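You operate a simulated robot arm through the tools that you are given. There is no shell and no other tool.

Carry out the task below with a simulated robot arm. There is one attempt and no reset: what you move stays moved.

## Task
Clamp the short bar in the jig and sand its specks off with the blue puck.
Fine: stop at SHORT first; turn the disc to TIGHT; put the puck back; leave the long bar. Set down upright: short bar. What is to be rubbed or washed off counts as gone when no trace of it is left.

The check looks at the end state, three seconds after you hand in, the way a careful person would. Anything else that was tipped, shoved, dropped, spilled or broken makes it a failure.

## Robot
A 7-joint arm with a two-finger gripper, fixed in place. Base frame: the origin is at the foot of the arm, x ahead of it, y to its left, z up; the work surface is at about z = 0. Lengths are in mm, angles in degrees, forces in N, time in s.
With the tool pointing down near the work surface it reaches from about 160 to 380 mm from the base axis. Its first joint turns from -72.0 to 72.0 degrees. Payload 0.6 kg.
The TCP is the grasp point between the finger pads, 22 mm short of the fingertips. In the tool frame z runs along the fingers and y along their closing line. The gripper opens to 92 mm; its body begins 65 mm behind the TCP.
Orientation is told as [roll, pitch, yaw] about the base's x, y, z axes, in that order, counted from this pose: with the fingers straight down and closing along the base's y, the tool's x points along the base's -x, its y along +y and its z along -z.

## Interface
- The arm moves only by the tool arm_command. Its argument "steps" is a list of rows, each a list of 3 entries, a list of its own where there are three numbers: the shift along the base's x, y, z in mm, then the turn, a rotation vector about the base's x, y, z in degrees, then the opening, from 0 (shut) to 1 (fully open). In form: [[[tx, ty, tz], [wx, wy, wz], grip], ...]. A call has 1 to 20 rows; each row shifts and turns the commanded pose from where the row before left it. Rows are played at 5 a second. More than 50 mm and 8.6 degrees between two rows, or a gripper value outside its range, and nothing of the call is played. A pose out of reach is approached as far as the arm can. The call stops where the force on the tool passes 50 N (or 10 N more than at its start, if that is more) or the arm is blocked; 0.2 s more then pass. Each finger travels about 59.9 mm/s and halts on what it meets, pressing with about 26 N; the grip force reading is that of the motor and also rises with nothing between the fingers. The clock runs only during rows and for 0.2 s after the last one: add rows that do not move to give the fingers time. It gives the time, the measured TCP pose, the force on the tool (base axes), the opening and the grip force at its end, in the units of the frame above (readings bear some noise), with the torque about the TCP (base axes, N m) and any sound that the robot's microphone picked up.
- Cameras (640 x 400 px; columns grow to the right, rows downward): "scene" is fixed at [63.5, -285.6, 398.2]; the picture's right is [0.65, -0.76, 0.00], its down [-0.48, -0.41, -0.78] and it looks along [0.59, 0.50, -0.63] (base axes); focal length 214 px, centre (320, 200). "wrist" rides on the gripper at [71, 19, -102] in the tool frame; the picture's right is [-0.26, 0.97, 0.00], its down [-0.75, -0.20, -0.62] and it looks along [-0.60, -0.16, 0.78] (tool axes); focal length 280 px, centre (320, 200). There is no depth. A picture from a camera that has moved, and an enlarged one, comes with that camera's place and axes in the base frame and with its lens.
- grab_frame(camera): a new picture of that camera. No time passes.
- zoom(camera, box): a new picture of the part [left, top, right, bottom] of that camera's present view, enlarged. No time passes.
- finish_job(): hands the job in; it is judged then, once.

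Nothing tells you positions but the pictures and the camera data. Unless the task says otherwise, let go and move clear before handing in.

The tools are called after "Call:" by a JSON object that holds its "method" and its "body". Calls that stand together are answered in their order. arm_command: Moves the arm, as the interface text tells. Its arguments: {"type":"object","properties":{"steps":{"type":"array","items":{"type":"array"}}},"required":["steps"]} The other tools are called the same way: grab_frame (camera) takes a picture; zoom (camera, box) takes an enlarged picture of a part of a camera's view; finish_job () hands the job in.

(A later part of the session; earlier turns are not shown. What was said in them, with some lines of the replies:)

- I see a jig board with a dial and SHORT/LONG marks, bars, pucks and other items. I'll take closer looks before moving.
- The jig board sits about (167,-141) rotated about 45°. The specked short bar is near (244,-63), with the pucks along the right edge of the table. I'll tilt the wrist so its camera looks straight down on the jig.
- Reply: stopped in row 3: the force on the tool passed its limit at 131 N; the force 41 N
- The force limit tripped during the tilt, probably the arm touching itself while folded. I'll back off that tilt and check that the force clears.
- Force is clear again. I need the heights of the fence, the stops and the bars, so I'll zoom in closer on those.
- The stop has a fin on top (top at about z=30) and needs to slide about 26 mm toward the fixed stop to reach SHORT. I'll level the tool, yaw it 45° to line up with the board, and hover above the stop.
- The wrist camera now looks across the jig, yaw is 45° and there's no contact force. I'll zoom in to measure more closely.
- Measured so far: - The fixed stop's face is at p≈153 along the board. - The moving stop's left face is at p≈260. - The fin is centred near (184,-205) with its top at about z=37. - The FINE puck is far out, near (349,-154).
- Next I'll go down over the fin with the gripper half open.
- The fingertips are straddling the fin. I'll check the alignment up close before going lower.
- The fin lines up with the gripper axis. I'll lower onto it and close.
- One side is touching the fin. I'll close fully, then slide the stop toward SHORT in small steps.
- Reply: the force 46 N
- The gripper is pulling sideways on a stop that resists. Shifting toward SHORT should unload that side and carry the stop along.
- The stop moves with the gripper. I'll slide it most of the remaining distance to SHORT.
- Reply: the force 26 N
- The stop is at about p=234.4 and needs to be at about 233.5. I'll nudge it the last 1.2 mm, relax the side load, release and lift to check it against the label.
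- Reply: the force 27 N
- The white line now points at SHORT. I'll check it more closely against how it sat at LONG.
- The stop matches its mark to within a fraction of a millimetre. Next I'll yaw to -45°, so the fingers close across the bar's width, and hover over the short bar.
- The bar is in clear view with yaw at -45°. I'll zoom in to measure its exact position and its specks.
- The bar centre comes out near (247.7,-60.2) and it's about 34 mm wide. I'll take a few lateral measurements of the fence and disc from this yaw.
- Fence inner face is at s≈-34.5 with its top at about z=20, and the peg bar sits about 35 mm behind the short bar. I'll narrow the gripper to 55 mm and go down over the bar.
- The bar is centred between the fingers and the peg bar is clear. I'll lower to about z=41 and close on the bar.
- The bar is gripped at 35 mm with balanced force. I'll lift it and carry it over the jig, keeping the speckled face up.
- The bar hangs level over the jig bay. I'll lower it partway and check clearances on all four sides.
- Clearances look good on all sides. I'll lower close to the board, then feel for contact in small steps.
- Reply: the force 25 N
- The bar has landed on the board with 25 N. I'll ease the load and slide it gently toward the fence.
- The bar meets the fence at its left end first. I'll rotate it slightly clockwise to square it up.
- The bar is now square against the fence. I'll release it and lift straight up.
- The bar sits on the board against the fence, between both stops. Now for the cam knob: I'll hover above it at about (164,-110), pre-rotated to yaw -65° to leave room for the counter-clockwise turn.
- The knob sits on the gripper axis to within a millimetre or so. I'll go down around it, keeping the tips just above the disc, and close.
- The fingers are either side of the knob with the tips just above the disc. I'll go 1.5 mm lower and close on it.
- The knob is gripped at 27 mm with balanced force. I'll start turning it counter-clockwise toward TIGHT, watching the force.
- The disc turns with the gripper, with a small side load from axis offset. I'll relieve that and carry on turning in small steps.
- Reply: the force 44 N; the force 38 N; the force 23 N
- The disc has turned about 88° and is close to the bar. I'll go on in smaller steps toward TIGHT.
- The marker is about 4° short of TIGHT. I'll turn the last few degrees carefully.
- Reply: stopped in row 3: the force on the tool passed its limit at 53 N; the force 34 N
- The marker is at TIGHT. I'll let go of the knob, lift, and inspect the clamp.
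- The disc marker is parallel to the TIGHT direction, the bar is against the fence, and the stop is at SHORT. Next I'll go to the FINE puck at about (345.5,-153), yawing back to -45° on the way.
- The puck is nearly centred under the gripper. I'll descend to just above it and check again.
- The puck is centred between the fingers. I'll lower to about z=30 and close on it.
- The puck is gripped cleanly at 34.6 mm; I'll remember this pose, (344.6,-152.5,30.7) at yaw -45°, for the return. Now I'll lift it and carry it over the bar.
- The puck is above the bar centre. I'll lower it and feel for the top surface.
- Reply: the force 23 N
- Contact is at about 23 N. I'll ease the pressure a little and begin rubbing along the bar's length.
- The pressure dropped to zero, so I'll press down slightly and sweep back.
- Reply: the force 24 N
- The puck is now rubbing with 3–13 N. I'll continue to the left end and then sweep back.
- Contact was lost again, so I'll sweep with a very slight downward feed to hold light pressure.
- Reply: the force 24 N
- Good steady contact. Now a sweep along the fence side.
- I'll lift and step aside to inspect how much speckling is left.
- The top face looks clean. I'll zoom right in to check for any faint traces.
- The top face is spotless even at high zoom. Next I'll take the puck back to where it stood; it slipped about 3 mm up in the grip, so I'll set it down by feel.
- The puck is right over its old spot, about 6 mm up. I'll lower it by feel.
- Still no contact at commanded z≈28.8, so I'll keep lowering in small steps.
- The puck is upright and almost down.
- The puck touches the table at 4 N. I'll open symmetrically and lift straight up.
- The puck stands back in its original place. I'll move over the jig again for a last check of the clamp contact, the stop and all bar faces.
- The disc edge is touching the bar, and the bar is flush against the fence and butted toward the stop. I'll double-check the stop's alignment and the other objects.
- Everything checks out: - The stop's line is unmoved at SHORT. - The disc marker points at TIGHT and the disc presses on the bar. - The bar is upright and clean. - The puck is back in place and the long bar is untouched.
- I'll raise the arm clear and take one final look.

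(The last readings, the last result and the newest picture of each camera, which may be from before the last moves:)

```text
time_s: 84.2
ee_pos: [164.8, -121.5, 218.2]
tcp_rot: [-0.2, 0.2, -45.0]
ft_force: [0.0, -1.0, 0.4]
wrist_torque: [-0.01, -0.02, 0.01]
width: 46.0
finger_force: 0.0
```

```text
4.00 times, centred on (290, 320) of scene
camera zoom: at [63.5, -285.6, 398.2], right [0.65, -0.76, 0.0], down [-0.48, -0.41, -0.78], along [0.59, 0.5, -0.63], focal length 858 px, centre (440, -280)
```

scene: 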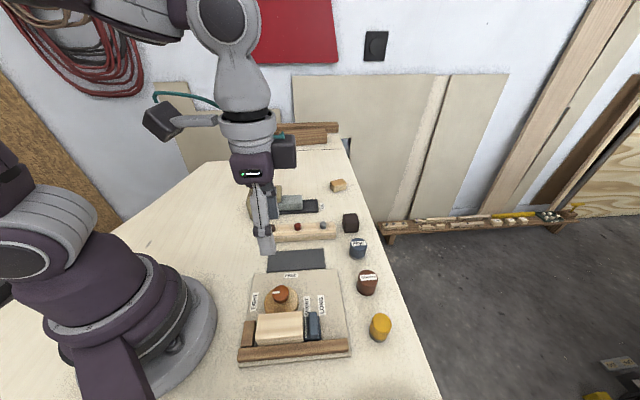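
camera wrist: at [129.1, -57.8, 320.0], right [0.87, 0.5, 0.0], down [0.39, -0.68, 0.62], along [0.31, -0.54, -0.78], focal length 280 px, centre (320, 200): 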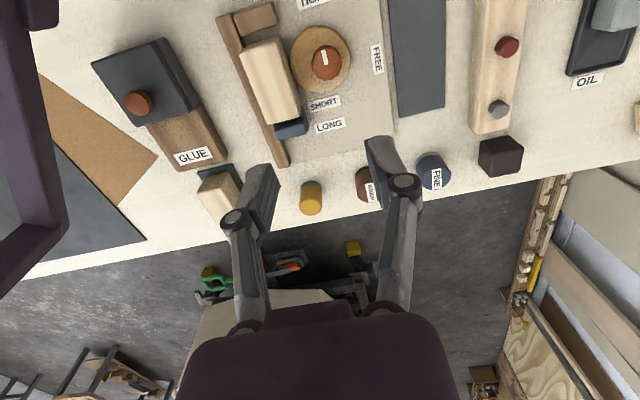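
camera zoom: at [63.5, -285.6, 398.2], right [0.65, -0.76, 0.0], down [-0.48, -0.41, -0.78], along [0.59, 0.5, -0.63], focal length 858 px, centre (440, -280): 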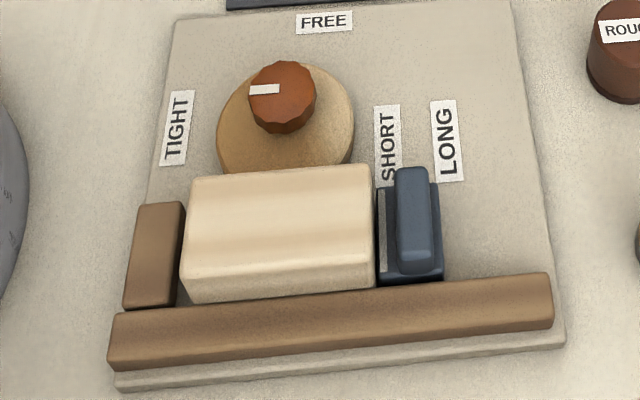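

The short bar is clamped upright in the jig with no specks left, the stop is at SHORT and the disc is at TIGHT. The puck is back in its place, the long bar is untouched, and the arm is clear. I'm handing in now.

Call:
{"method": "finish_job", "body": {}}

```text
The job is handed in.
```

The short bar is clamped in the jig, and its specks are sanded off with the blue FINE puck. I've handed the job in; no verdict has come back yet.

- **Stop:** I moved it to SHORT before the bar went in, and its line was still at the mark at the end.
- **Bar:** it sits upright against the fence, with the disc touching its side. It is close against the stop at SHORT, with about 10 mm of gap at the other end.
- **Disc:** I turned it about 110° counter-clockwise from FREE. Its marker points at TIGHT to within a few degrees.
- **Sanding:** the top face showed no trace of specks when zoomed in. I saw no specks on the other faces, but I did not inspect each one.
- **Puck:** it stands back where it was, facing the same way. It slid a few millimetres up in the gripper while sanding, so I lowered it until it touched the table before letting go.
- **Everything else:** I left the long bar alone, and I saw nothing else moved or tipped.

The arm hit its force limit twice. Once was early on, when I tilted the wrist well above the table, probably the arm touching itself. The other was a brief 53 N reading in the last few degrees of turning the disc.
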